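You operate a simulated robot arm through the tools that you are given. There is no shell and no other tool.

You are at the controls of a simulated two-armed robot. One attempt, no reset.

Task
Fetch bobbin L305 from the grey stand, latch it on the winder, set the steel slide to 5 mm.
Fine: turn the stand to bring it out from under the cover; the other bobbins stay in their seats.

The check looks at the end state, three seconds after you hand in, the way a careful person would. Anything else that was tipped, shoved, dropped, spilled or broken makes it a failure. A push-on lid holds only when it is set on centred and level and pressed home; a screw cap is set on level and turned clockwise until tight.

Robot
Two 6-joint arms with fingered hands on one trunk that stands fixed in place. Base frame: the origin is at the foot of the trunk, x ahead of it, y to its left, z up; the work surface is at about z = 0.786. Lengths are in m, angles in rad, forces in N, time in s.
The left shoulder is at [0.02, 0.157, 0.829], the right one opposite. With the tool pointing down near the work surface each hand reaches from about 0.36 to 0.84 m from the base axis, measured 20 degrees to its own side. Payload 4.1 kg a hand.
Tool frame (each hand has its own): the origin (TCP) lies between the finger pads and is the grasp point; the fingertips stand 0.033 m ahead of it; z points along the fingers, y is the line along which they close. The gripper opens to 0.112 m; its body begins 0.039 m behind the TCP. The gripper is a hand of 4 fingers: y runs from the thumb to the fingers, the wrist lies at [-0.016, -0.118, -0.2] in the tool frame.
Orientation is that of the tool frame in the base frame, as a unit quaternion [x, y, z, w]. With the fingers straight down and the wrist toward the robot, the tool's x, y and z point along [0, 1, 0], [1, 0, 0] and [0, 0, -1] of the base frame.

Tools
- The arms move only by the tool servo_tool. It takes "left_moves", "right_moves" or both (then of equal length, played together; a hand with none holds still); each is a list of rows, each a list of 6 numbers: the shift along the tool's x, y, z in m, then the turn, a rotation vector about the tool's x, y, z in rad. In form: [[dx, dy, dz, rx, ry, rz], ...]. A call has 1 to 20 rows; each row is the pose to reach, as a shift and turn from the pose commanded when the call began, along the tool's axes at that moment. A row lasts 0.2 s, in which the tool goes at most 0.05 m and 0.15 rad; a call with a longer step from one row to the next is refused whole. A pose out of reach is approached as far as the arm can. The call stops where the force on the tool passes 50 N (or 10 N more than at its start, if that is more) or the arm is blocked; 0.2 s more then pass. In this call time passes only in rows, and 0.2 s behind the last. It gives the time, the measured TCP pose, the force on the tool (base axes), the opening and the grip force at its end, in the units of the frame above (readings bear some noise), with the torque about the TCP (base axes, N m) and any sound that the robot's microphone picked up.
- Cameras (640 x 400 px; columns grow to the right, rows downward): "scene" is now at [0.0506, -0.0339, 1.4679]; the picture's right is [-0.38, -0.93, 0.00], its down [-0.48, 0.20, -0.85] and it looks along [0.79, -0.32, -0.52] (base axes); focal length 344 px, centre (320, 200). "left" rides on the left gripper at [-0.066, -0.089, -0.13] in its tool frame; the picture's right is [-0.79, -0.29, 0.54], its down [0.55, -0.71, 0.44] and it looks along [0.26, 0.64, 0.72] (tool axes); focal length 247 px, centre (320, 200). "right" rides on the right gripper at [0.066, -0.089, -0.13] in its tool frame; the picture's right is [-0.79, 0.29, -0.54], its down [-0.55, -0.71, 0.44] and it looks along [-0.26, 0.64, 0.72] (tool axes); focal length 247 px, centre (320, 200). There is no depth. A picture from a camera that has moved, and an enlarged one, comes with that camera's place and axes in the base frame and with its lens.
- grab_frame(camera): a new picture of that camera. No time passes.
- curl_fingers(index, middle, ring, thumb_bend, thumb_turn, hand): sets how far each is bent, from 0 (flat) to 1 (curled in); at 0.3 the hand is open as for a grip, at 0.7 the pads meet at the TCP. One left out holds its place. A second passes; each finger stops where it meets its share of the squeeze, and holds until it gets a number again. It is the only way to open and close the hand. It gives what a move gives, with no picture; readings hold the bend of each and the force on the fingers (four entries, about 0 where the hand has none), thumb and palm. thumb_turn goes from beside the hand (0) to across from the fingers (1), as for a grip.
- turn_head(pan, tilt): turns the head with the scene camera to pan (to the left, within 1.501 rad either way) and tilt (down, from -0.506 to 1.204), counted from straight ahead of the robot. It gives what a move gives.
- close_up(camera, box): a new picture of the part [left, top, right, bottom] of that camera's present view, enlarged. No time passes.
- sign_off(): hands the job in; it is judged then, once.

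Nothing tells you positions but the pictures and the camera data. Unless the task says otherwise, let go and move clear before handing in.

The tools are called after "Emit:" as name(argument=value, ...) on one line, values as JSON. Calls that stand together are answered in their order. servo_tool: Moves the arms, as the interface text tells. Its arguments: {"type":"object","properties":{"left_moves":{"type":"array"},"right_moves":{"type":"array"}},"required":[]} The other tools are called the same way: curl_fingers (index, middle, ring, thumb_bend, thumb_turn, hand) moves the fingers one by one; turn_head (pan, tilt) turns the head that bears the scene camera; grab_frame (camera) takes a picture; close_up (camera, box) takes an enlarged picture of a part of a camera's view; sign_off () hands the job in.

At the start:

```text
time: 0.0
left_eef_pos: [0.3863, -0.0684, 1.2103]
left_orientation: [0.861, 0.509, 0.001, 0.0]
left_wrist_force: [0.0, 0.1, 0.0]
left_torque: [-0.02, 0.01, 0.05]
left_finger_gap: 0.1119
left_grip_force: 0.1
left_shape: jaw
left_bend: [0.3, 0.3, 0.3, 0.3, 0.98]
left_finger forces: [0.0, 0.0, 0.0, 0.1, 0.0, 0.0]
right_eef_pos: [0.3726, -0.4227, 1.2291]
right_orientation: [0.86, 0.51, 0.0, 0.0]
right_wrist_force: [-0.1, -0.6, -0.4]
right_torque: [-0.03, 0.01, 0.02]
right_finger_gap: 0.1115
right_grip_force: 0.0
right_shape: jaw
right_bend: [0.3, 0.3, 0.3, 0.3, 0.98]
right_finger forces: [0.0, 0.0, 0.0, 0.0, 0.0, 0.1]
head pan, tilt (commanded): [-0.387, 0.552]
```

scene: 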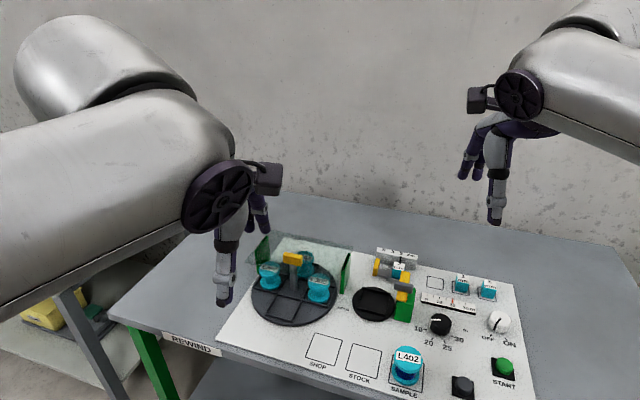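
right: 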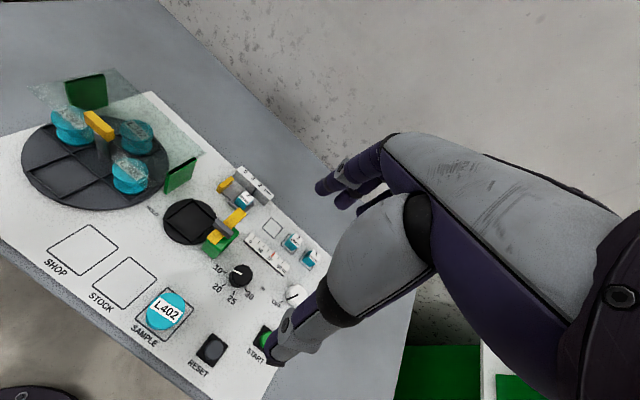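
left: 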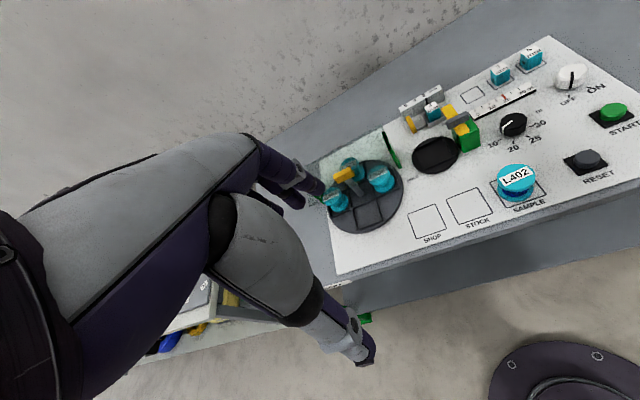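

I see a panel with a round grey stand (turntable) carrying three teal bobbins partly under a clear cover, a winder spindle with a latch, a slide scale and knobs. I'll look closer before moving anything.

Emit:
close_up(camera="scene", box=[220, 220, 380, 340])

Emit:
close_up(camera="scene", box=[340, 230, 540, 355])

Emit:
close_up(camera="right", box=[0, 60, 220, 220])

Emit:
close_up(camera="right", box=[140, 150, 340, 310])

Emit:
close_up(camera="left", box=[300, 60, 560, 240])

```text
3.33 times, centred on (300, 280) of scene
camera zoom: at [0.0506, -0.0339, 1.4679], right [-0.38, -0.93, 0.0], down [-0.48, 0.2, -0.85], along [0.79, -0.32, -0.52], focal length 1148 px, centre (387, -67)
```

zoom: 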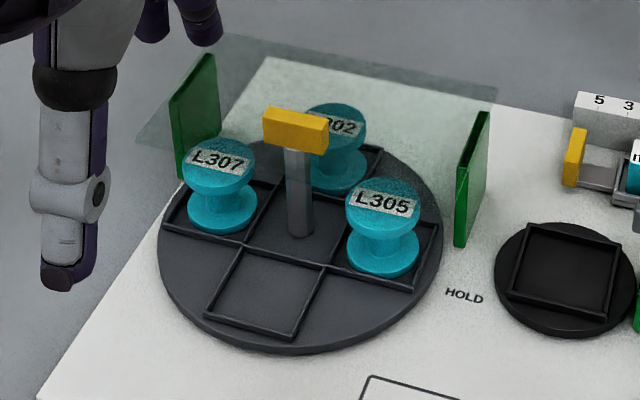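

```text
3.20 times, centred on (440, 292) of scene
camera zoom: at [0.0506, -0.0339, 1.4679], right [-0.38, -0.93, 0.0], down [-0.48, 0.2, -0.85], along [0.79, -0.32, -0.52], focal length 1102 px, centre (-64, -96)
```

zoom: 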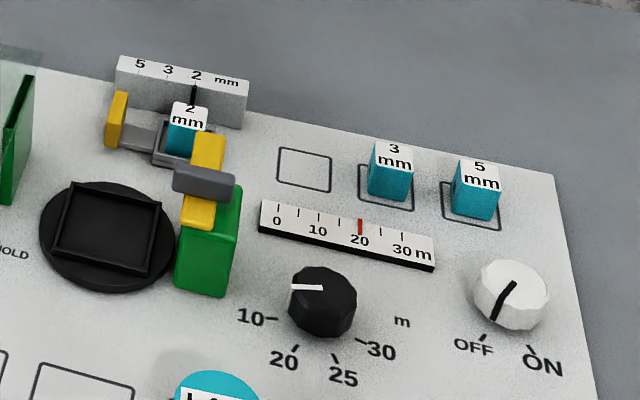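

```text
2.50 times, centred on (110, 140) of right
camera zoom: at [0.3257, -0.3227, 1.3594], right [-0.13, -0.83, 0.54], down [-0.89, -0.14, -0.44], along [0.44, -0.54, -0.72], focal length 617 px, centre (845, 350)
```

zoom: 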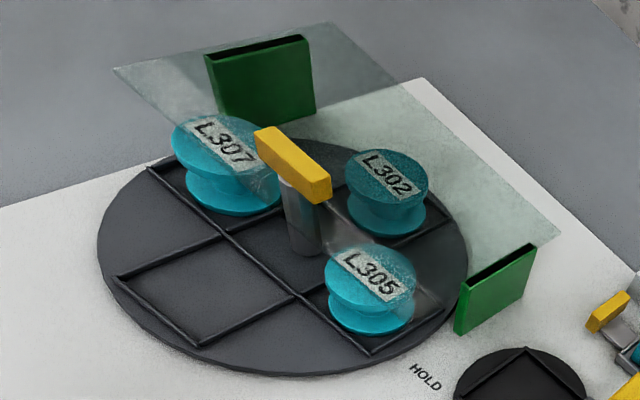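

```text
2.50 times, centred on (240, 230) of right
camera zoom: at [0.3257, -0.3227, 1.3594], right [-0.13, -0.83, 0.54], down [-0.89, -0.14, -0.44], along [0.44, -0.54, -0.72], focal length 617 px, centre (520, 125)
```

zoom: 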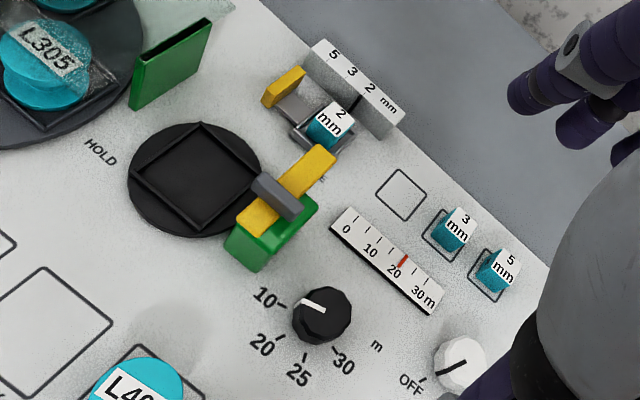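

```text
2.22 times, centred on (430, 150) of left
camera zoom: at [0.2761, -0.0831, 1.3402], right [-0.63, -0.56, -0.54], down [-0.36, 0.83, -0.44], along [0.69, -0.08, -0.72], focal length 549 px, centre (76, 311)
```

zoom: 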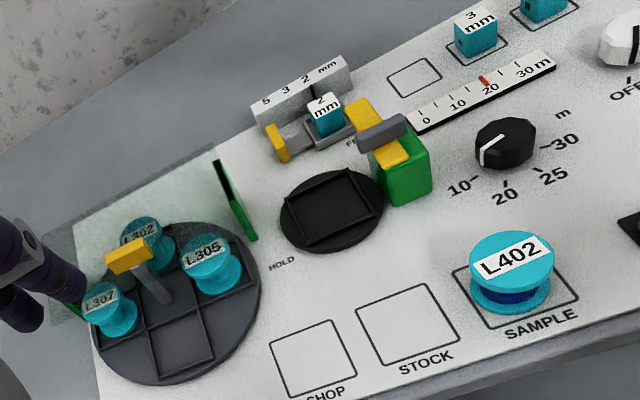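

The turntable with L305 sits at roughly (0.67, -0.21), with the winder dish and latch to its right. I'll zoom in harder on the latch, slide and stand handle to understand the mechanisms.

Emit:
close_up(camera="scene", box=[345, 240, 425, 330])

Emit:
close_up(camera="right", box=[190, 160, 290, 250])

Emit:
close_up(camera="left", box=[390, 75, 490, 180])

Emit:
close_up(camera="scene", box=[365, 240, 425, 285])

Emit:
close_up(camera="left", box=[310, 120, 420, 240])

```text
4.44 times, centred on (385, 285) of scene
camera zoom: at [0.0506, -0.0339, 1.4679], right [-0.38, -0.93, 0.0], down [-0.48, 0.2, -0.85], along [0.79, -0.32, -0.52], focal length 1531 px, centre (31, -178)
```

zoom: 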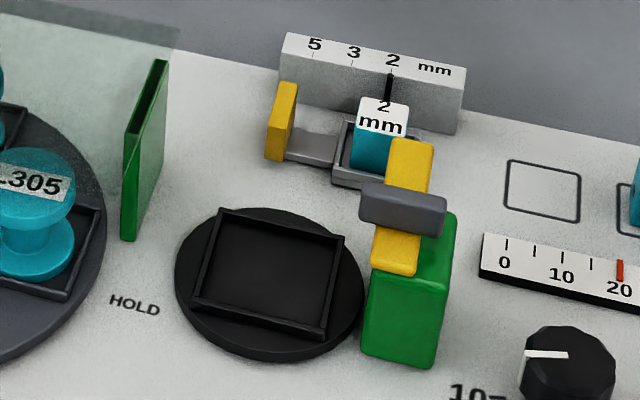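

```text
4.44 times, centred on (240, 205) of right
camera zoom: at [0.3257, -0.3227, 1.3594], right [-0.13, -0.83, 0.54], down [-0.89, -0.14, -0.44], along [0.44, -0.54, -0.72], focal length 1098 px, centre (676, 178)
```

zoom: 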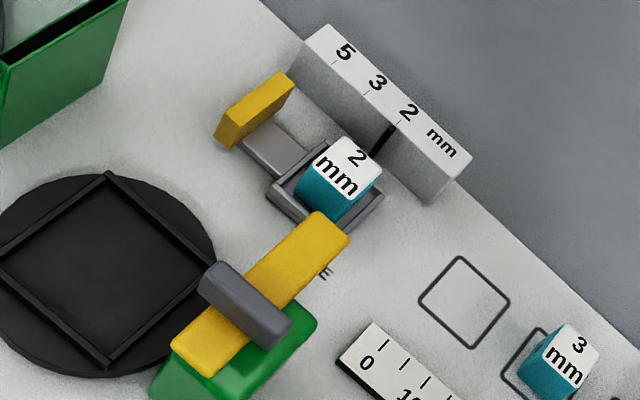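

```text
3.81 times, centred on (440, 128) of left
camera zoom: at [0.2761, -0.0831, 1.3402], right [-0.63, -0.56, -0.54], down [-0.36, 0.83, -0.44], along [0.69, -0.08, -0.72], focal length 941 px, centre (-137, 476)
```

zoom: 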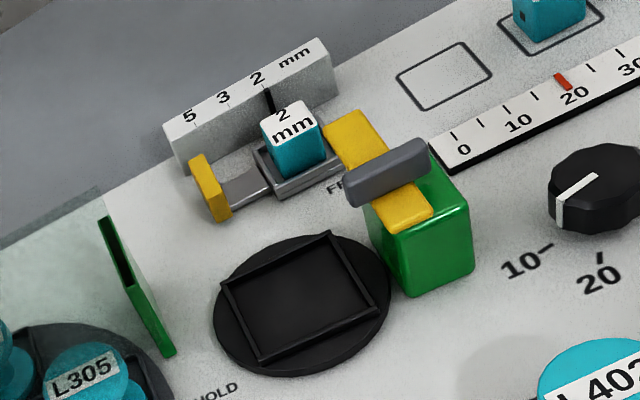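

```text
8.89 times, centred on (395, 262) of scene
camera zoom: at [0.0506, -0.0339, 1.4679], right [-0.38, -0.93, 0.0], down [-0.48, 0.2, -0.85], along [0.79, -0.32, -0.52], focal length 3062 px, centre (-347, -356)
```

zoom: 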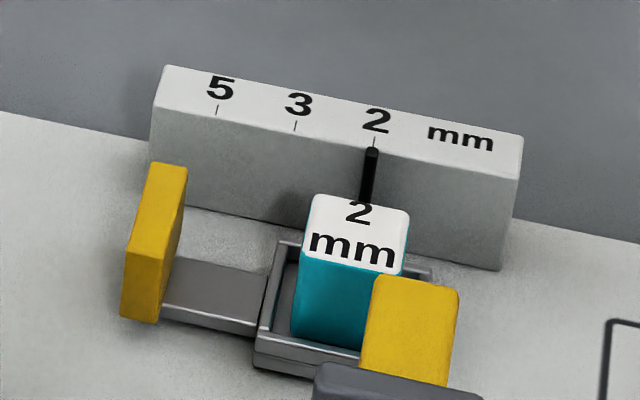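

```text
3.33 times, centred on (365, 180) of left
camera zoom: at [0.2761, -0.0831, 1.3402], right [-0.63, -0.56, -0.54], down [-0.36, 0.83, -0.44], along [0.69, -0.08, -0.72], focal length 823 px, centre (170, 267)
```

zoom: 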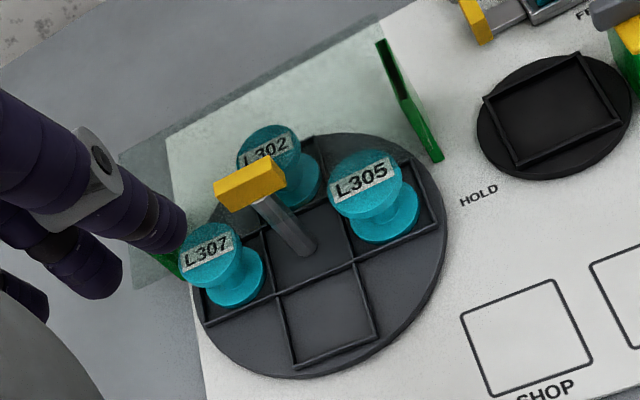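

The stand handle is a yellow bar on a central post. The slide has a yellow tab and a black pointer now at 2, and the latch is a yellow bar on a green block beside the dish. I'll move the left hand aside and turn it so that its camera still covers the panel.

Emit:
servo_tool(left_moves=[[0.03, -0.02, 0, 0, 0, 0.06], [0.065, -0.04, 0, 0, 0, 0.12], [0.1, -0.055, 0, 0, 0, 0.2], [0.135, -0.075, 0, 0, 0, 0.28], [0.165, -0.09, 0, 0, 0, 0.36], [0.2, -0.11, 0, 0, 0, 0.44], [0.23, -0.127, 0, 0, 0, 0.52], [0.26, -0.143, 0, 0, 0, 0.6]])

Emit:
grab_frame(camera="left")

Emit:
grab_frame(camera="scene")

```text
time: 1.8
left_eef_pos: [0.3851, 0.227, 1.2123]
left_orientation: [0.973, 0.231, 0.0, 0.0]
left_wrist_force: [-0.2, 0.1, 0.3]
left_torque: [0.07, -0.02, -0.02]
left_finger_gap: 0.1117
left_grip_force: 0.1
left_shape: jaw
left_bend: [0.3, 0.3, 0.3, 0.3, 0.98]
left_finger forces: [0.1, 0.0, 0.0, 0.0, 0.0, 0.0]
right_eef_pos: [0.3707, -0.4245, 1.2284]
right_orientation: [0.861, 0.509, 0.002, 0.0]
right_wrist_force: [0.3, 0.3, -0.3]
right_torque: [0.03, -0.01, 0.01]
right_finger_gap: 0.1117
right_grip_force: 0.0
right_shape: jaw
right_bend: [0.3, 0.3, 0.3, 0.3, 0.98]
right_finger forces: [0.0, 0.1, 0.0, 0.0, 0.1, 0.0]
head pan, tilt (commanded): [-0.387, 0.552]
```

```text
taken
camera left: at [0.2859, 0.2771, 1.3411], right [-0.84, -0.1, -0.54], down [0.17, 0.88, -0.44], along [0.52, -0.46, -0.72], focal length 247 px, centre (320, 200)
```

left: 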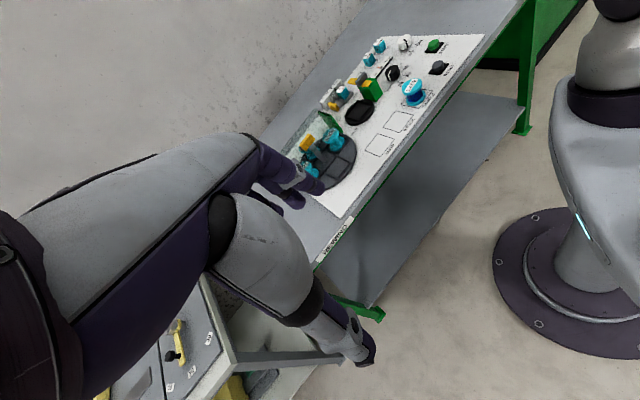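

```text
taken
camera scene: at [0.0504, -0.0342, 1.4679], right [-0.38, -0.93, 0.0], down [-0.48, 0.2, -0.85], along [0.79, -0.32, -0.52], focal length 344 px, centre (320, 200)
```

scene: 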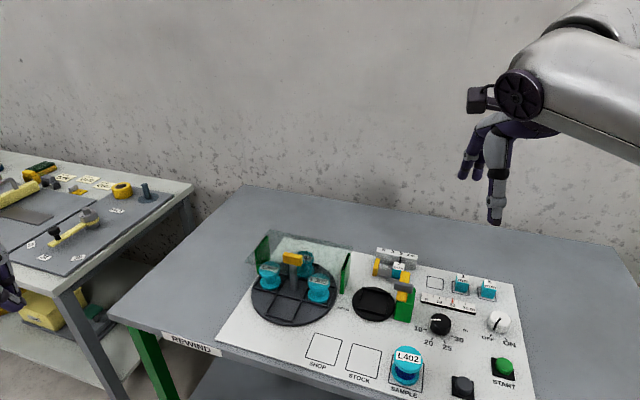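

The left arm is clear now. I'll zoom in on the stand and cover to see where the glass edge lies relative to the handle and to L305.

Emit:
close_up(camera="scene", box=[240, 225, 360, 300])

Emit:
close_up(camera="right", box=[20, 60, 212, 180])

Emit:
close_up(camera="left", box=[270, 70, 398, 200])

```text
5.33 times, centred on (300, 262) of scene
camera zoom: at [0.0504, -0.0342, 1.4679], right [-0.38, -0.93, 0.0], down [-0.48, 0.2, -0.85], along [0.79, -0.32, -0.52], focal length 1837 px, centre (427, -133)
```

zoom: 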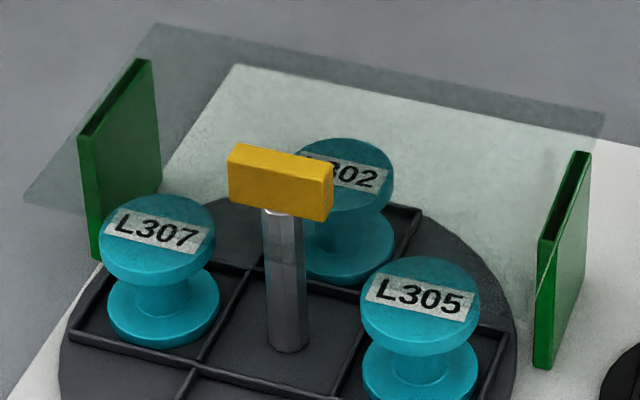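

```text
3.33 times, centred on (116, 120) of right
camera zoom: at [0.3256, -0.323, 1.3593], right [-0.13, -0.83, 0.54], down [-0.89, -0.14, -0.44], along [0.44, -0.54, -0.72], focal length 823 px, centre (1000, 467)
```

zoom: 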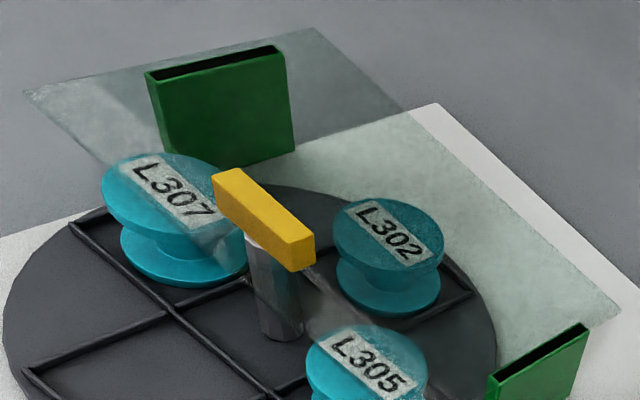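

```text
3.08 times, centred on (334, 135) of left
camera zoom: at [0.2859, 0.2771, 1.3411], right [-0.84, -0.1, -0.54], down [0.17, 0.88, -0.44], along [0.52, -0.46, -0.72], focal length 760 px, centre (277, 400)
```

zoom: 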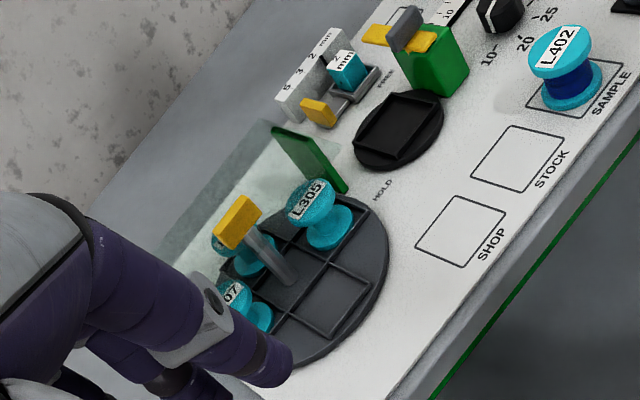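

The glass sits at about z = 0.87 with its front edge near the post, and "FREE" and "HOLD" mark the latch arm's two positions. I need to see exactly how the post and the glass edge relate.

Emit:
close_up(camera="scene", box=[276, 248, 324, 278])

Emit:
close_up(camera="right", box=[64, 100, 144, 150])

Emit:
close_up(camera="scene", box=[300, 260, 364, 300])

```text
13.33 times, centred on (300, 263) of scene
camera zoom: at [0.0504, -0.0342, 1.4679], right [-0.38, -0.93, 0.0], down [-0.48, 0.2, -0.85], along [0.79, -0.32, -0.52], focal length 4593 px, centre (587, -640)
```

zoom: 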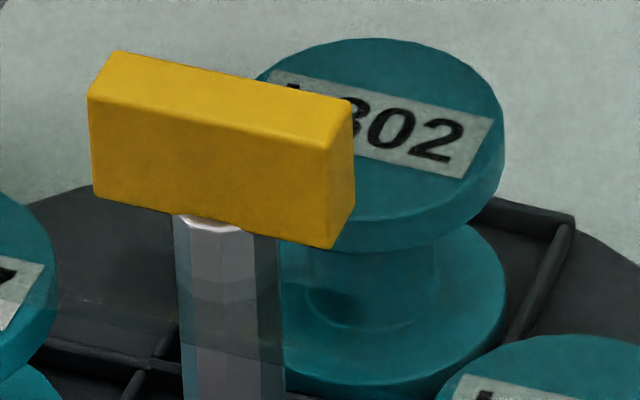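

```text
8.00 times, centred on (104, 125) of right
camera zoom: at [0.3256, -0.323, 1.3593], right [-0.13, -0.83, 0.54], down [-0.89, -0.14, -0.44], along [0.44, -0.54, -0.72], focal length 1976 px, centre (2048, 800)
```

zoom: 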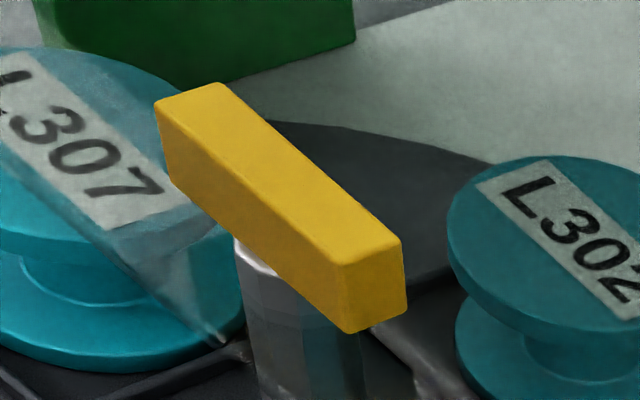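

```text
10.00 times, centred on (332, 280) of scene
camera zoom: at [0.0504, -0.0342, 1.4679], right [-0.38, -0.93, 0.0], down [-0.48, 0.2, -0.85], along [0.79, -0.32, -0.52], focal length 3445 px, centre (200, -600)
```

zoom: 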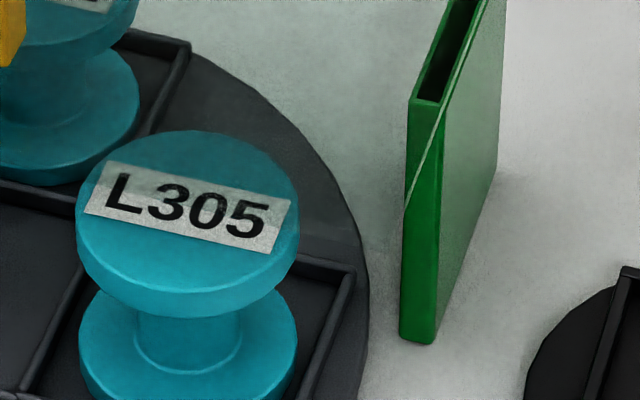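

The glass plate is at about z = 0.87 and reaches just past the post, so L305 is covered. The yellow bar is above the glass, about 48 x 13 x 22 mm, centred near (0.681, -0.217) with its top at about 0.905. Next I'll look at the hand's own shape to judge clearances.

Emit:
close_up(camera="scene", box=[440, 60, 600, 240])

Emit:
grab_frame(camera="right")

```text
2.22 times, centred on (520, 150) of scene
camera zoom: at [0.0504, -0.0342, 1.4679], right [-0.38, -0.93, 0.0], down [-0.48, 0.2, -0.85], along [0.79, -0.32, -0.52], focal length 766 px, centre (-124, 311)
```

zoom: 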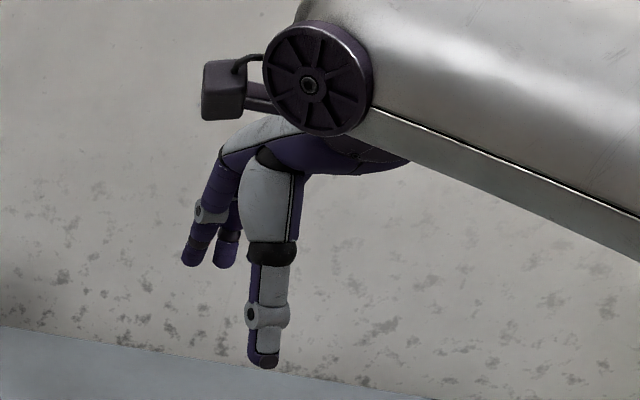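

```text
taken
camera right: at [0.3256, -0.323, 1.3593], right [-0.13, -0.83, 0.54], down [-0.89, -0.14, -0.44], along [0.44, -0.54, -0.72], focal length 247 px, centre (320, 200)
```

right: 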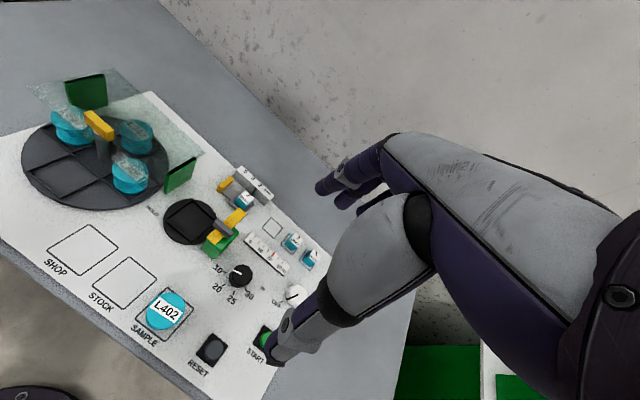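

The thumb is about 23 mm thick and the fingers about 17 mm. I'll bring the right hand high above the stand, turned so that its closing line runs along the yellow bar (about +50° yaw).

Emit:
servo_tool(right_moves=[[0.028, 0.014, 0.012, 0, 0, -0.115], [0.055, 0.028, 0.025, 0, 0, -0.23], [0.083, 0.043, 0.037, 0, 0, -0.345], [0.11, 0.057, 0.05, 0, 0, -0.46], [0.138, 0.0715, 0.062, 0, 0, -0.576], [0.166, 0.086, 0.074, 0, 0, -0.69], [0.193, 0.1, 0.086, 0, 0, -0.806], [0.221, 0.114, 0.099, 0, 0, -0.92], [0.248, 0.129, 0.11, 0, 0, -1.036], [0.276, 0.143, 0.123, 0, 0, -1.15], [0.304, 0.157, 0.136, 0, 0, -1.267], [0.331, 0.1716, 0.148, 0, 0, -1.382]])

Emit:
grab_frame(camera="scene")

Emit:
grab_frame(camera="right")

```text
time: 4.4
left_eef_pos: [0.3865, 0.2266, 1.2116]
left_orientation: [0.973, 0.231, 0.0, 0.0]
left_wrist_force: [-0.2, -0.7, -0.5]
left_torque: [0.0, 0.02, 0.01]
left_finger_gap: 0.1115
left_grip_force: 0.0
left_shape: jaw
left_bend: [0.3, 0.3, 0.3, 0.3, 0.98]
left_finger forces: [0.0, 0.1, 0.0, 0.1, 0.1, 0.0]
right_eef_pos: [0.6599, -0.2232, 1.0739]
right_orientation: [0.338, 0.941, 0.0, -0.001]
right_wrist_force: [-0.1, -0.8, -0.9]
right_torque: [-0.01, -0.01, 0.04]
right_finger_gap: 0.1115
right_grip_force: 0.1
right_shape: jaw
right_bend: [0.3, 0.3, 0.3, 0.3, 0.98]
right_finger forces: [0.0, 0.0, 0.0, 0.0, 0.0, 0.1]
right hand out of reach, approached as far as the arm can: row 12
head pan, tilt (commanded): [-0.387, 0.552]
```

```text
taken
camera scene: at [0.0506, -0.0339, 1.4679], right [-0.38, -0.93, 0.0], down [-0.48, 0.2, -0.85], along [0.79, -0.32, -0.52], focal length 344 px, centre (320, 200)
```

scene: 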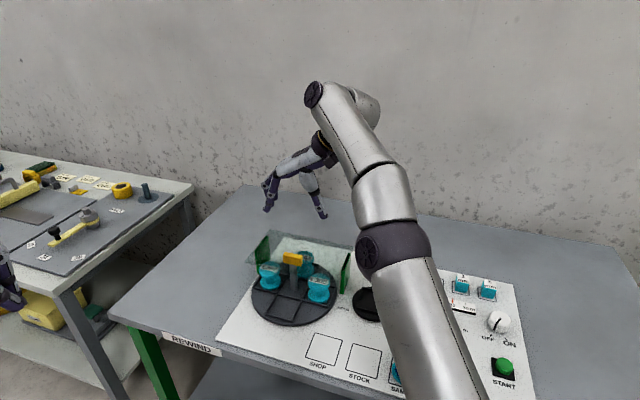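

```text
taken
camera right: at [0.5525, -0.2498, 1.2062], right [0.79, -0.28, 0.54], down [-0.03, -0.9, -0.44], along [0.61, 0.33, -0.72], focal length 247 px, centre (320, 200)
```

right: 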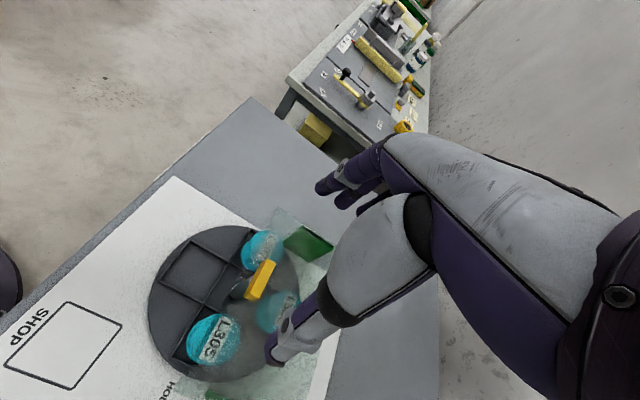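

The yaw was reached but the hand is a bit short at this height; lower down it should reach. I'll descend above the bar and check the pose.

Emit:
servo_tool(right_moves=[[0, 0, 0.04, 0, 0, 0], [0, 0, 0.08, 0, 0, 0], [0, 0, 0.11, 0, 0, 0]])

Emit:
grab_frame(camera="scene")

Emit:
grab_frame(camera="right")

Emit:
grab_frame(camera="left")

```text
time: 5.2
left_eef_pos: [0.3859, 0.2272, 1.2102]
left_orientation: [0.973, 0.232, 0.0, 0.0]
left_wrist_force: [0.1, -0.7, -0.6]
left_torque: [0.0, 0.0, -0.01]
left_finger_gap: 0.1118
left_grip_force: 0.0
left_shape: jaw
left_bend: [0.3, 0.3, 0.3, 0.3, 0.98]
left_finger forces: [0.0, 0.0, 0.0, 0.0, 0.1, 0.0]
right_eef_pos: [0.6626, -0.2203, 0.9672]
right_orientation: [0.339, 0.941, 0.0, 0.0]
right_wrist_force: [-0.1, -0.5, 0.0]
right_torque: [0.01, 0.0, 0.02]
right_finger_gap: 0.1118
right_grip_force: 0.2
right_shape: jaw
right_bend: [0.3, 0.3, 0.3, 0.3, 0.98]
right_finger forces: [0.0, 0.1, 0.1, 0.0, 0.0, 0.1]
head pan, tilt (commanded): [-0.387, 0.552]
```

```text
taken
camera scene: at [0.0504, -0.0339, 1.4679], right [-0.38, -0.93, 0.0], down [-0.48, 0.2, -0.85], along [0.79, -0.32, -0.52], focal length 344 px, centre (320, 200)
```

scene: 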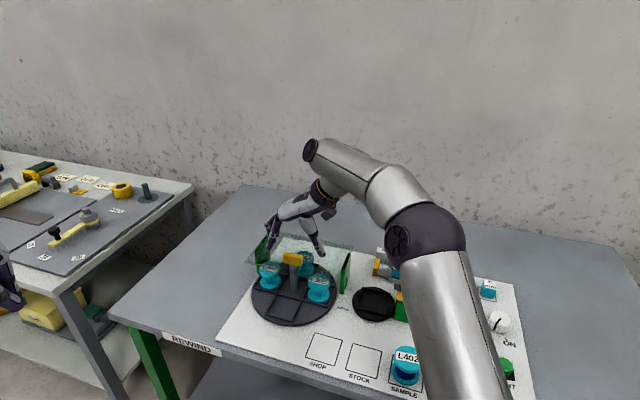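

```text
taken
camera right: at [0.555, -0.2471, 1.0977], right [0.79, -0.28, 0.54], down [-0.03, -0.9, -0.44], along [0.61, 0.33, -0.72], focal length 247 px, centre (320, 200)
```

right: 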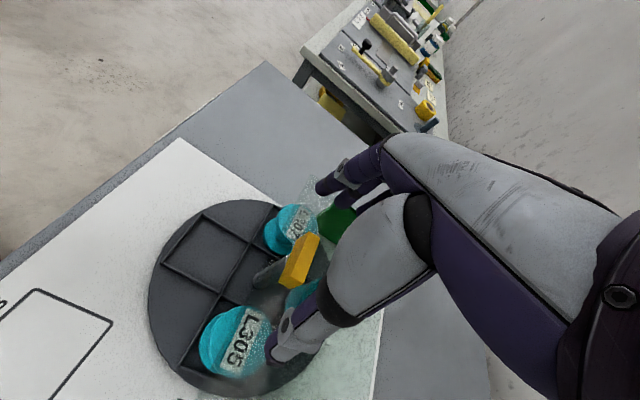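

```text
taken
camera left: at [0.286, 0.2769, 1.3411], right [-0.84, -0.1, -0.54], down [0.17, 0.88, -0.44], along [0.52, -0.46, -0.72], focal length 247 px, centre (320, 200)
```

left: 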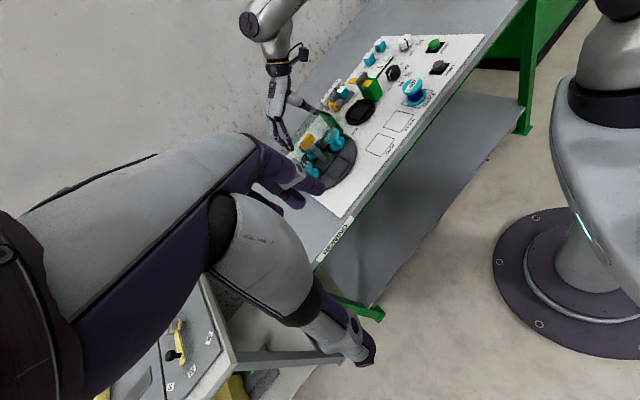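

The bar appears about where I predicted, roughly 15–20 mm beyond the present TCP. I'll zoom in for a precise fix.

Emit:
close_up(camera="right", box=[240, 200, 368, 280])

Emit:
close_up(camera="scene", box=[240, 180, 368, 260])

Emit:
close_up(camera="left", box=[256, 80, 352, 180])

```text
5.00 times, centred on (304, 240) of right
camera zoom: at [0.555, -0.2471, 1.0977], right [0.79, -0.28, 0.54], down [-0.03, -0.9, -0.44], along [0.61, 0.33, -0.72], focal length 1235 px, centre (400, 0)
```

zoom: 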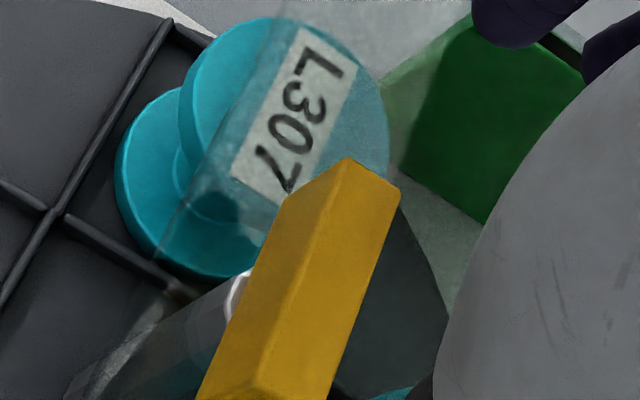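

```text
5.00 times, centred on (304, 220) of scene
camera zoom: at [0.0504, -0.0339, 1.4679], right [-0.38, -0.93, 0.0], down [-0.48, 0.2, -0.85], along [0.79, -0.32, -0.52], focal length 1722 px, centre (400, 100)
```

zoom: 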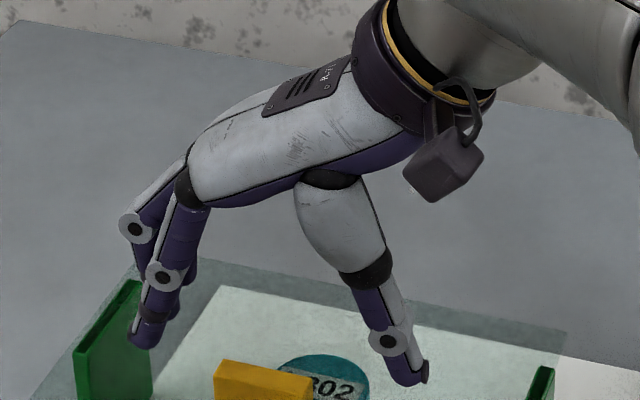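

```text
4.00 times, centred on (304, 130) of left
camera zoom: at [0.286, 0.2769, 1.3411], right [-0.84, -0.1, -0.54], down [0.17, 0.88, -0.44], along [0.52, -0.46, -0.72], focal length 988 px, centre (384, 480)
```

zoom: 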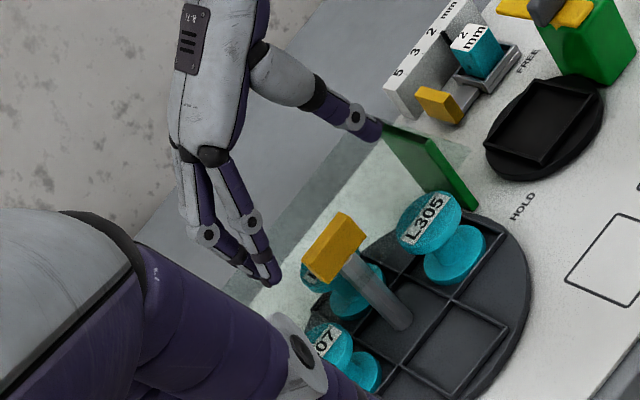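

The three fixes agree on a bar centre of about (0.682, -0.2155). I'll centre over the bar, then lower until the fingertips straddle its ends while staying clear above the glass.

Emit:
servo_tool(right_moves=[[-0.006, 0.008, 0, 0, 0, 0], [-0.012, 0.016, 0, 0, 0, 0], [-0.012, 0.016, 0.02, 0, 0, 0]])

Emit:
close_up(camera="scene", box=[240, 200, 368, 280])

Emit:
close_up(camera="left", box=[256, 80, 352, 180])

Emit:
close_up(camera="right", box=[200, 150, 400, 380])

```text
time: 6.0
left_eef_pos: [0.3854, 0.2276, 1.2115]
left_orientation: [0.973, 0.232, 0.0, 0.0]
left_wrist_force: [-0.3, 0.2, 0.5]
left_torque: [0.01, 0.0, 0.04]
left_finger_gap: 0.1118
left_grip_force: 0.1
left_shape: jaw
left_bend: [0.3, 0.3, 0.3, 0.3, 0.98]
left_finger forces: [0.0, 0.0, 0.0, 0.0, 0.1, 0.0]
right_eef_pos: [0.6805, -0.2166, 0.9472]
right_orientation: [0.339, 0.941, 0.0, 0.0]
right_wrist_force: [-0.1, -0.1, -0.2]
right_torque: [0.02, -0.02, 0.01]
right_finger_gap: 0.1115
right_grip_force: 0.1
right_shape: jaw
right_bend: [0.3, 0.3, 0.3, 0.3, 0.98]
right_finger forces: [0.0, 0.0, 0.0, 0.1, 0.1, 0.0]
head pan, tilt (commanded): [-0.387, 0.552]
```

```text
5.00 times, centred on (304, 240) of scene
camera zoom: at [0.0505, -0.0339, 1.4679], right [-0.38, -0.93, 0.0], down [-0.48, 0.2, -0.85], along [0.79, -0.32, -0.52], focal length 1722 px, centre (400, 0)
```

zoom: 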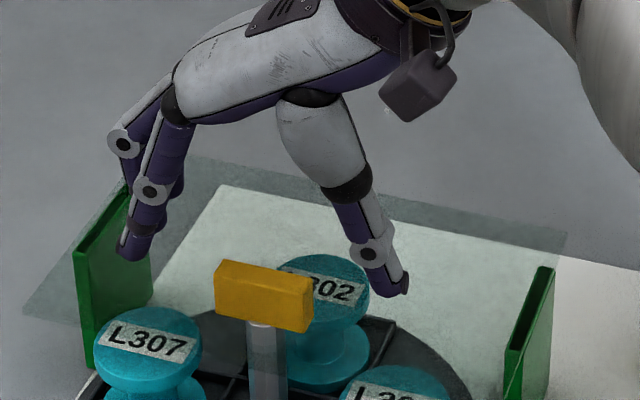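

```text
4.00 times, centred on (304, 130) of left
camera zoom: at [0.2861, 0.2768, 1.3411], right [-0.84, -0.1, -0.54], down [0.17, 0.88, -0.44], along [0.52, -0.46, -0.72], focal length 988 px, centre (384, 480)
```

zoom: 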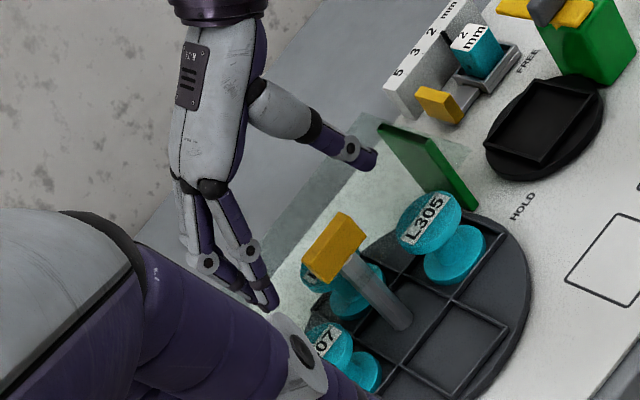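

```text
1.74 times, centred on (300, 265) of right
camera zoom: at [0.5725, -0.2442, 1.0779], right [0.79, -0.28, 0.54], down [-0.03, -0.9, -0.44], along [0.61, 0.33, -0.72], focal length 430 px, centre (355, 87)
```

zoom: 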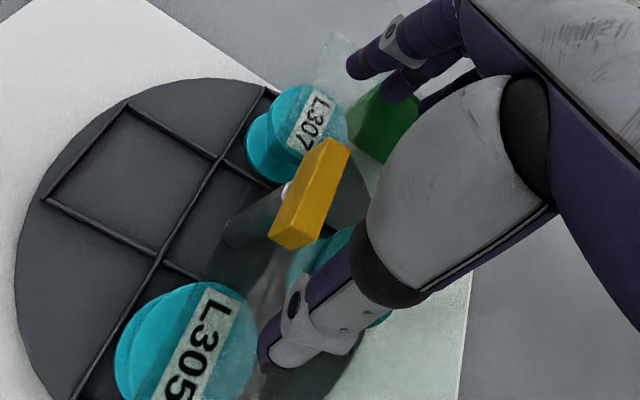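

Aligned with the bar. I'll lower the last 29 mm and check.

Emit:
servo_tool(right_moves=[[0, 0, 0.015, 0, 0, 0], [0, 0, 0.028, 0, 0, 0]])

Emit:
close_up(camera="scene", box=[240, 200, 368, 280])

Emit:
close_up(camera="left", box=[272, 100, 352, 160])

Emit:
close_up(camera="right", box=[200, 150, 400, 380])

```text
time: 6.6
left_eef_pos: [0.3846, 0.2269, 1.2113]
left_orientation: [0.973, 0.231, 0.0, 0.0]
left_wrist_force: [-0.7, 0.5, 0.7]
left_torque: [0.01, -0.01, 0.03]
left_finger_gap: 0.1118
left_grip_force: 0.1
left_shape: jaw
left_bend: [0.3, 0.3, 0.3, 0.3, 0.98]
left_finger forces: [0.0, 0.0, 0.1, 0.1, 0.1, 0.0]
right_eef_pos: [0.6804, -0.2168, 0.9172]
right_orientation: [0.338, 0.941, 0.0, 0.0]
right_wrist_force: [-0.5, -0.8, -0.8]
right_torque: [0.01, 0.02, 0.0]
right_finger_gap: 0.112
right_grip_force: 0.1
right_shape: jaw
right_bend: [0.3, 0.3, 0.3, 0.3, 0.98]
right_finger forces: [0.1, 0.0, 0.1, 0.0, 0.1, 0.0]
head pan, tilt (commanded): [-0.387, 0.552]
```

```text
5.00 times, centred on (304, 240) of scene
camera zoom: at [0.0505, -0.0339, 1.4679], right [-0.38, -0.93, 0.0], down [-0.48, 0.2, -0.85], along [0.79, -0.32, -0.52], focal length 1722 px, centre (400, 0)
```

zoom: 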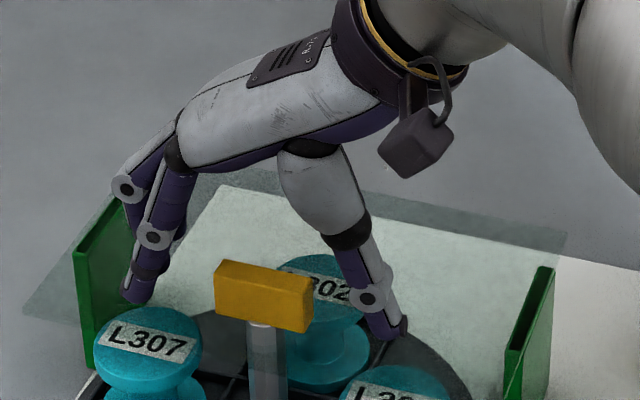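

```text
6.67 times, centred on (312, 130) of left
camera zoom: at [0.2861, 0.2768, 1.3411], right [-0.84, -0.1, -0.54], down [0.17, 0.88, -0.44], along [0.52, -0.46, -0.72], focal length 1646 px, centre (373, 667)
```

zoom: 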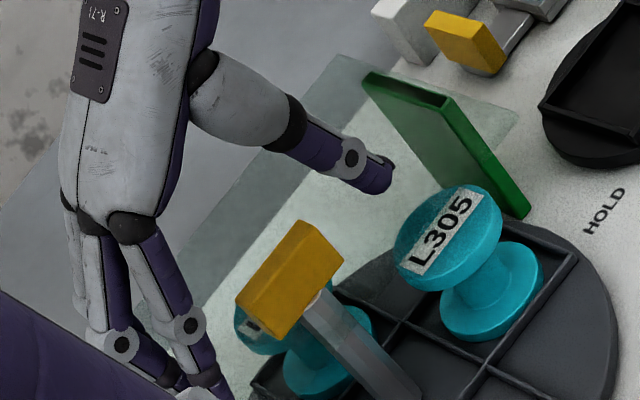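

```text
1.74 times, centred on (300, 265) of right
camera zoom: at [0.5737, -0.244, 1.0495], right [0.79, -0.28, 0.54], down [-0.03, -0.9, -0.44], along [0.61, 0.33, -0.72], focal length 430 px, centre (355, 87)
```

zoom: 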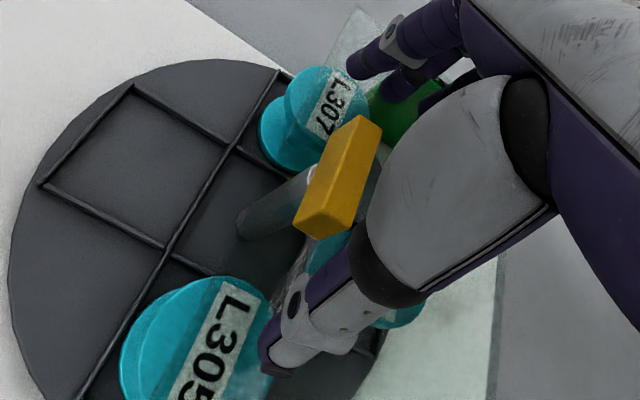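

The bar lies between thumb and fingers. I'll raise 5 mm for margin over the glass in case the tips drop as they curl, then partly close the thumb and middle finger and watch.

Emit:
servo_tool(right_moves=[[0, 0, -0.005, 0, 0, 0]])

Emit:
curl_fingers(hand="right", middle=0.45, thumb_bend=0.45)

Emit:
close_up(camera="scene", box=[240, 200, 368, 280])

Emit:
close_up(camera="right", box=[200, 150, 400, 380])

```text
time: 7.0
left_eef_pos: [0.3855, 0.2268, 1.2103]
left_orientation: [0.973, 0.232, -0.001, 0.0]
left_wrist_force: [0.5, 0.3, -0.5]
left_torque: [0.0, 0.0, -0.01]
left_finger_gap: 0.1116
left_grip_force: 0.0
left_shape: jaw
left_bend: [0.3, 0.3, 0.3, 0.3, 0.98]
left_finger forces: [0.0, 0.0, 0.0, 0.0, 0.1, 0.0]
right_eef_pos: [0.6804, -0.2164, 0.9235]
right_orientation: [0.339, 0.941, 0.0, 0.0]
right_wrist_force: [-0.7, -0.6, -0.2]
right_torque: [0.01, -0.03, 0.0]
right_finger_gap: 0.1118
right_grip_force: 0.0
right_shape: jaw
right_bend: [0.3, 0.3, 0.3, 0.3, 0.98]
right_finger forces: [0.0, 0.0, 0.0, 0.0, 0.1, 0.0]
head pan, tilt (commanded): [-0.387, 0.552]
```

```text
time: 8.0
left_eef_pos: [0.3862, 0.2288, 1.2122]
left_orientation: [0.973, 0.232, 0.001, -0.001]
left_wrist_force: [0.4, 0.4, -0.5]
left_torque: [-0.01, -0.01, -0.03]
left_finger_gap: 0.1118
left_grip_force: 0.0
left_shape: jaw
left_bend: [0.3, 0.3, 0.3, 0.3, 0.98]
left_finger forces: [0.0, 0.1, 0.0, 0.0, 0.0, 0.1]
right_eef_pos: [0.6805, -0.2179, 0.9231]
right_orientation: [0.339, 0.941, 0.0, 0.0]
right_wrist_force: [-0.1, 0.6, -0.2]
right_torque: [0.01, -0.03, -0.01]
right_finger_gap: 0.0929
right_grip_force: 0.0
right_shape: fingers
right_bend: [0.3, 0.45, 0.3, 0.45, 0.98]
right_finger forces: [0.0, 0.1, 0.0, 0.0, 0.1, 0.0]
head pan, tilt (commanded): [-0.387, 0.552]
```

```text
5.00 times, centred on (304, 240) of scene
camera zoom: at [0.0506, -0.0339, 1.4679], right [-0.38, -0.93, 0.0], down [-0.48, 0.2, -0.85], along [0.79, -0.32, -0.52], focal length 1722 px, centre (400, 0)
```

zoom: 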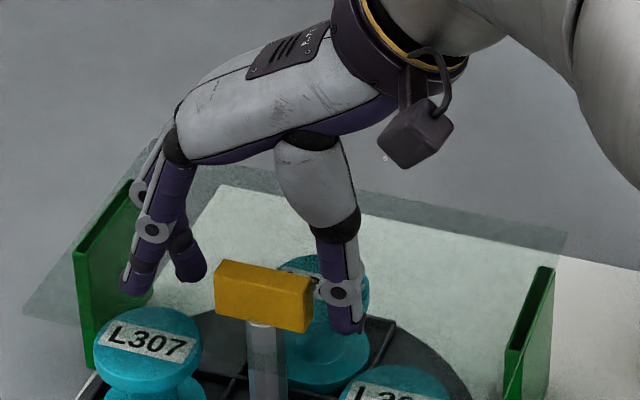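

```text
1.74 times, centred on (300, 265) of right
camera zoom: at [0.5734, -0.2437, 1.0543], right [0.79, -0.28, 0.54], down [-0.03, -0.9, -0.44], along [0.61, 0.33, -0.72], focal length 430 px, centre (355, 87)
```

zoom: 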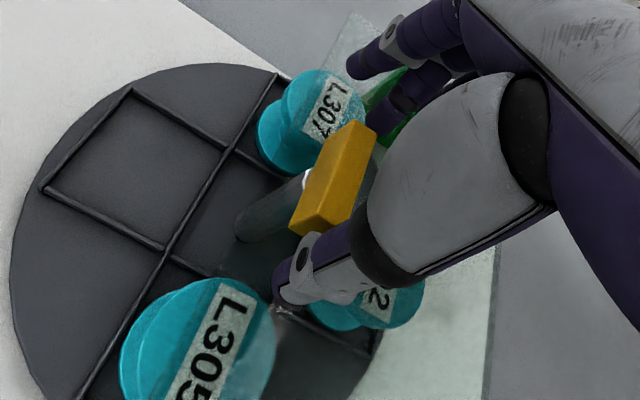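

The thumb is near the right end of the bar, and the middle finger seems slightly off to the far side of the bar axis. I'll zoom in to check before closing.

Emit:
close_up(camera="right", box=[290, 170, 370, 235])

Emit:
close_up(camera="scene", box=[262, 240, 322, 275])

Emit:
close_up(camera="left", box=[280, 120, 328, 165])

```text
6.15 times, centred on (330, 202) of right
camera zoom: at [0.5734, -0.2437, 1.0543], right [0.79, -0.28, 0.54], down [-0.03, -0.9, -0.44], along [0.61, 0.33, -0.72], focal length 1520 px, centre (258, 185)
```

zoom: 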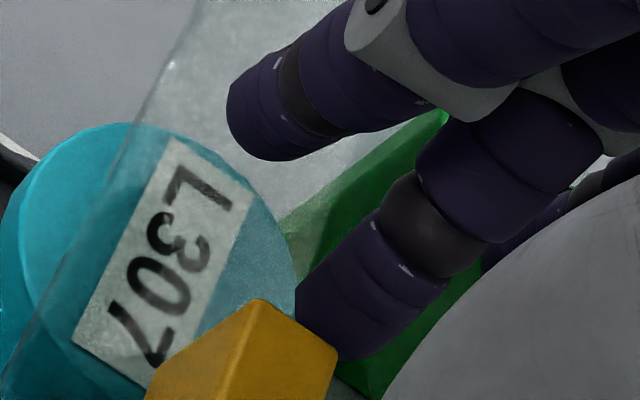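

```text
10.67 times, centred on (292, 258) of scene
camera zoom: at [0.0506, -0.0339, 1.4679], right [-0.38, -0.93, 0.0], down [-0.48, 0.2, -0.85], along [0.79, -0.32, -0.52], focal length 3674 px, centre (619, -413)
```

zoom: 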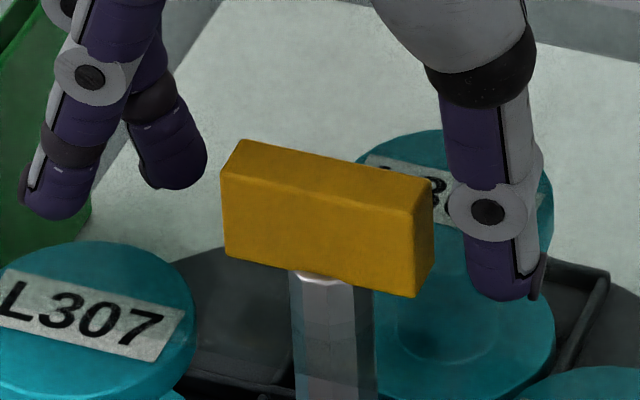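

```text
8.89 times, centred on (304, 142) of left
camera zoom: at [0.2862, 0.2768, 1.3411], right [-0.84, -0.1, -0.54], down [0.17, 0.88, -0.44], along [0.52, -0.46, -0.72], focal length 2195 px, centre (462, 711)
```

zoom: 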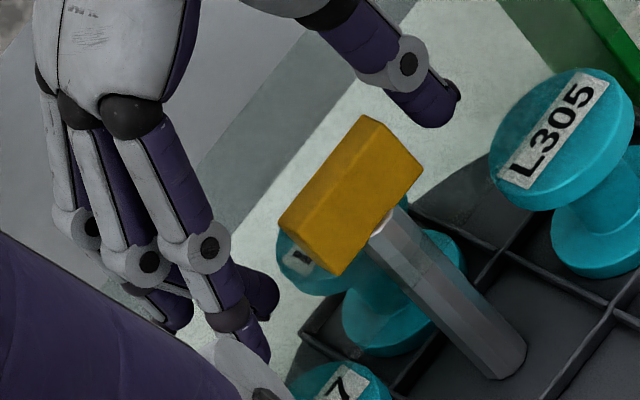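

The middle finger is about 5 mm to the far side of the bar axis, and the tips are well above the glass. I'll shift 4 mm toward the robot, drop 6 mm, then close the thumb, middle and index; the index will flank the bar's near face and help drive it.

Emit:
servo_tool(right_moves=[[0.004, 0, 0, 0, 0, 0], [0.004, 0, 0.006, 0, 0, 0]])

Emit:
curl_fingers(hand="right", middle=0.52, thumb_bend=0.52, index=0.52)

Emit:
close_up(camera="scene", box=[262, 240, 322, 275])

Emit:
close_up(camera="right", box=[270, 180, 370, 260])

```text
time: 8.6
left_eef_pos: [0.3855, 0.2275, 1.211]
left_orientation: [0.973, 0.233, 0.0, 0.0]
left_wrist_force: [-1.0, -0.4, 0.2]
left_torque: [0.01, -0.03, 0.01]
left_finger_gap: 0.1114
left_grip_force: 0.0
left_shape: jaw
left_bend: [0.3, 0.3, 0.3, 0.3, 0.98]
left_finger forces: [0.0, 0.0, 0.0, 0.1, 0.0, 0.0]
right_eef_pos: [0.677, -0.2145, 0.9173]
right_orientation: [0.339, 0.941, 0.001, 0.0]
right_wrist_force: [-0.6, -0.2, 0.1]
right_torque: [0.0, -0.01, 0.01]
right_finger_gap: 0.0925
right_grip_force: 0.0
right_shape: fingers
right_bend: [0.3, 0.45, 0.3, 0.45, 0.98]
right_finger forces: [0.0, 0.0, 0.0, 0.0, 0.0, 0.1]
head pan, tilt (commanded): [-0.387, 0.552]
```

```text
time: 9.6
left_eef_pos: [0.3857, 0.2264, 1.2106]
left_orientation: [0.973, 0.232, 0.001, 0.001]
left_wrist_force: [-0.1, 0.6, -0.5]
left_torque: [0.0, -0.03, 0.0]
left_finger_gap: 0.1117
left_grip_force: 0.2
left_shape: jaw
left_bend: [0.3, 0.3, 0.3, 0.3, 0.98]
left_finger forces: [0.0, 0.1, 0.1, 0.0, 0.0, 0.0]
right_eef_pos: [0.677, -0.2152, 0.9177]
right_orientation: [0.338, 0.941, 0.0, 0.0]
right_wrist_force: [-0.5, 0.2, 0.6]
right_torque: [0.01, 0.0, 0.02]
right_finger_gap: 0.0527
right_grip_force: 0.1
right_shape: fingers
right_bend: [0.52, 0.52, 0.3, 0.52, 0.98]
right_finger forces: [0.1, 0.0, 0.0, 0.1, 0.0, 0.0]
head pan, tilt (commanded): [-0.387, 0.552]
```

```text
10.67 times, centred on (292, 258) of scene
camera zoom: at [0.0506, -0.0339, 1.4679], right [-0.38, -0.93, 0.0], down [-0.48, 0.2, -0.85], along [0.79, -0.32, -0.52], focal length 3674 px, centre (619, -413)
```

zoom: 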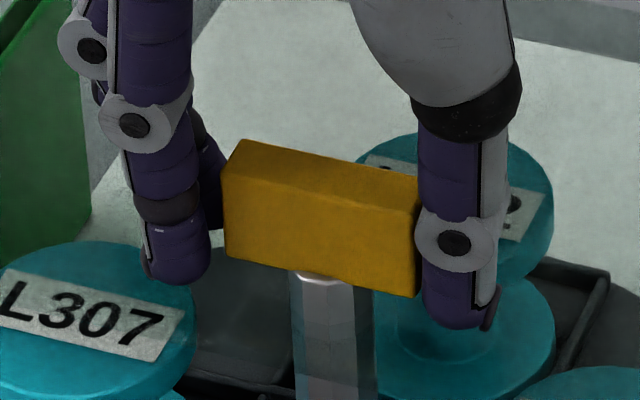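

```text
5.00 times, centred on (320, 220) of right
camera zoom: at [0.5698, -0.2414, 1.0484], right [0.79, -0.28, 0.54], down [-0.03, -0.9, -0.44], along [0.61, 0.33, -0.72], focal length 1235 px, centre (320, 100)
```

zoom: 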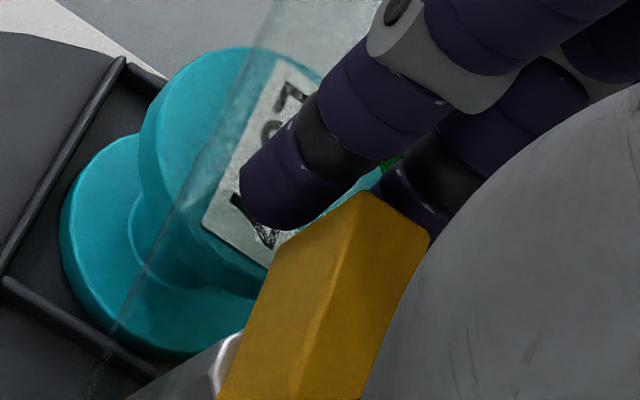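

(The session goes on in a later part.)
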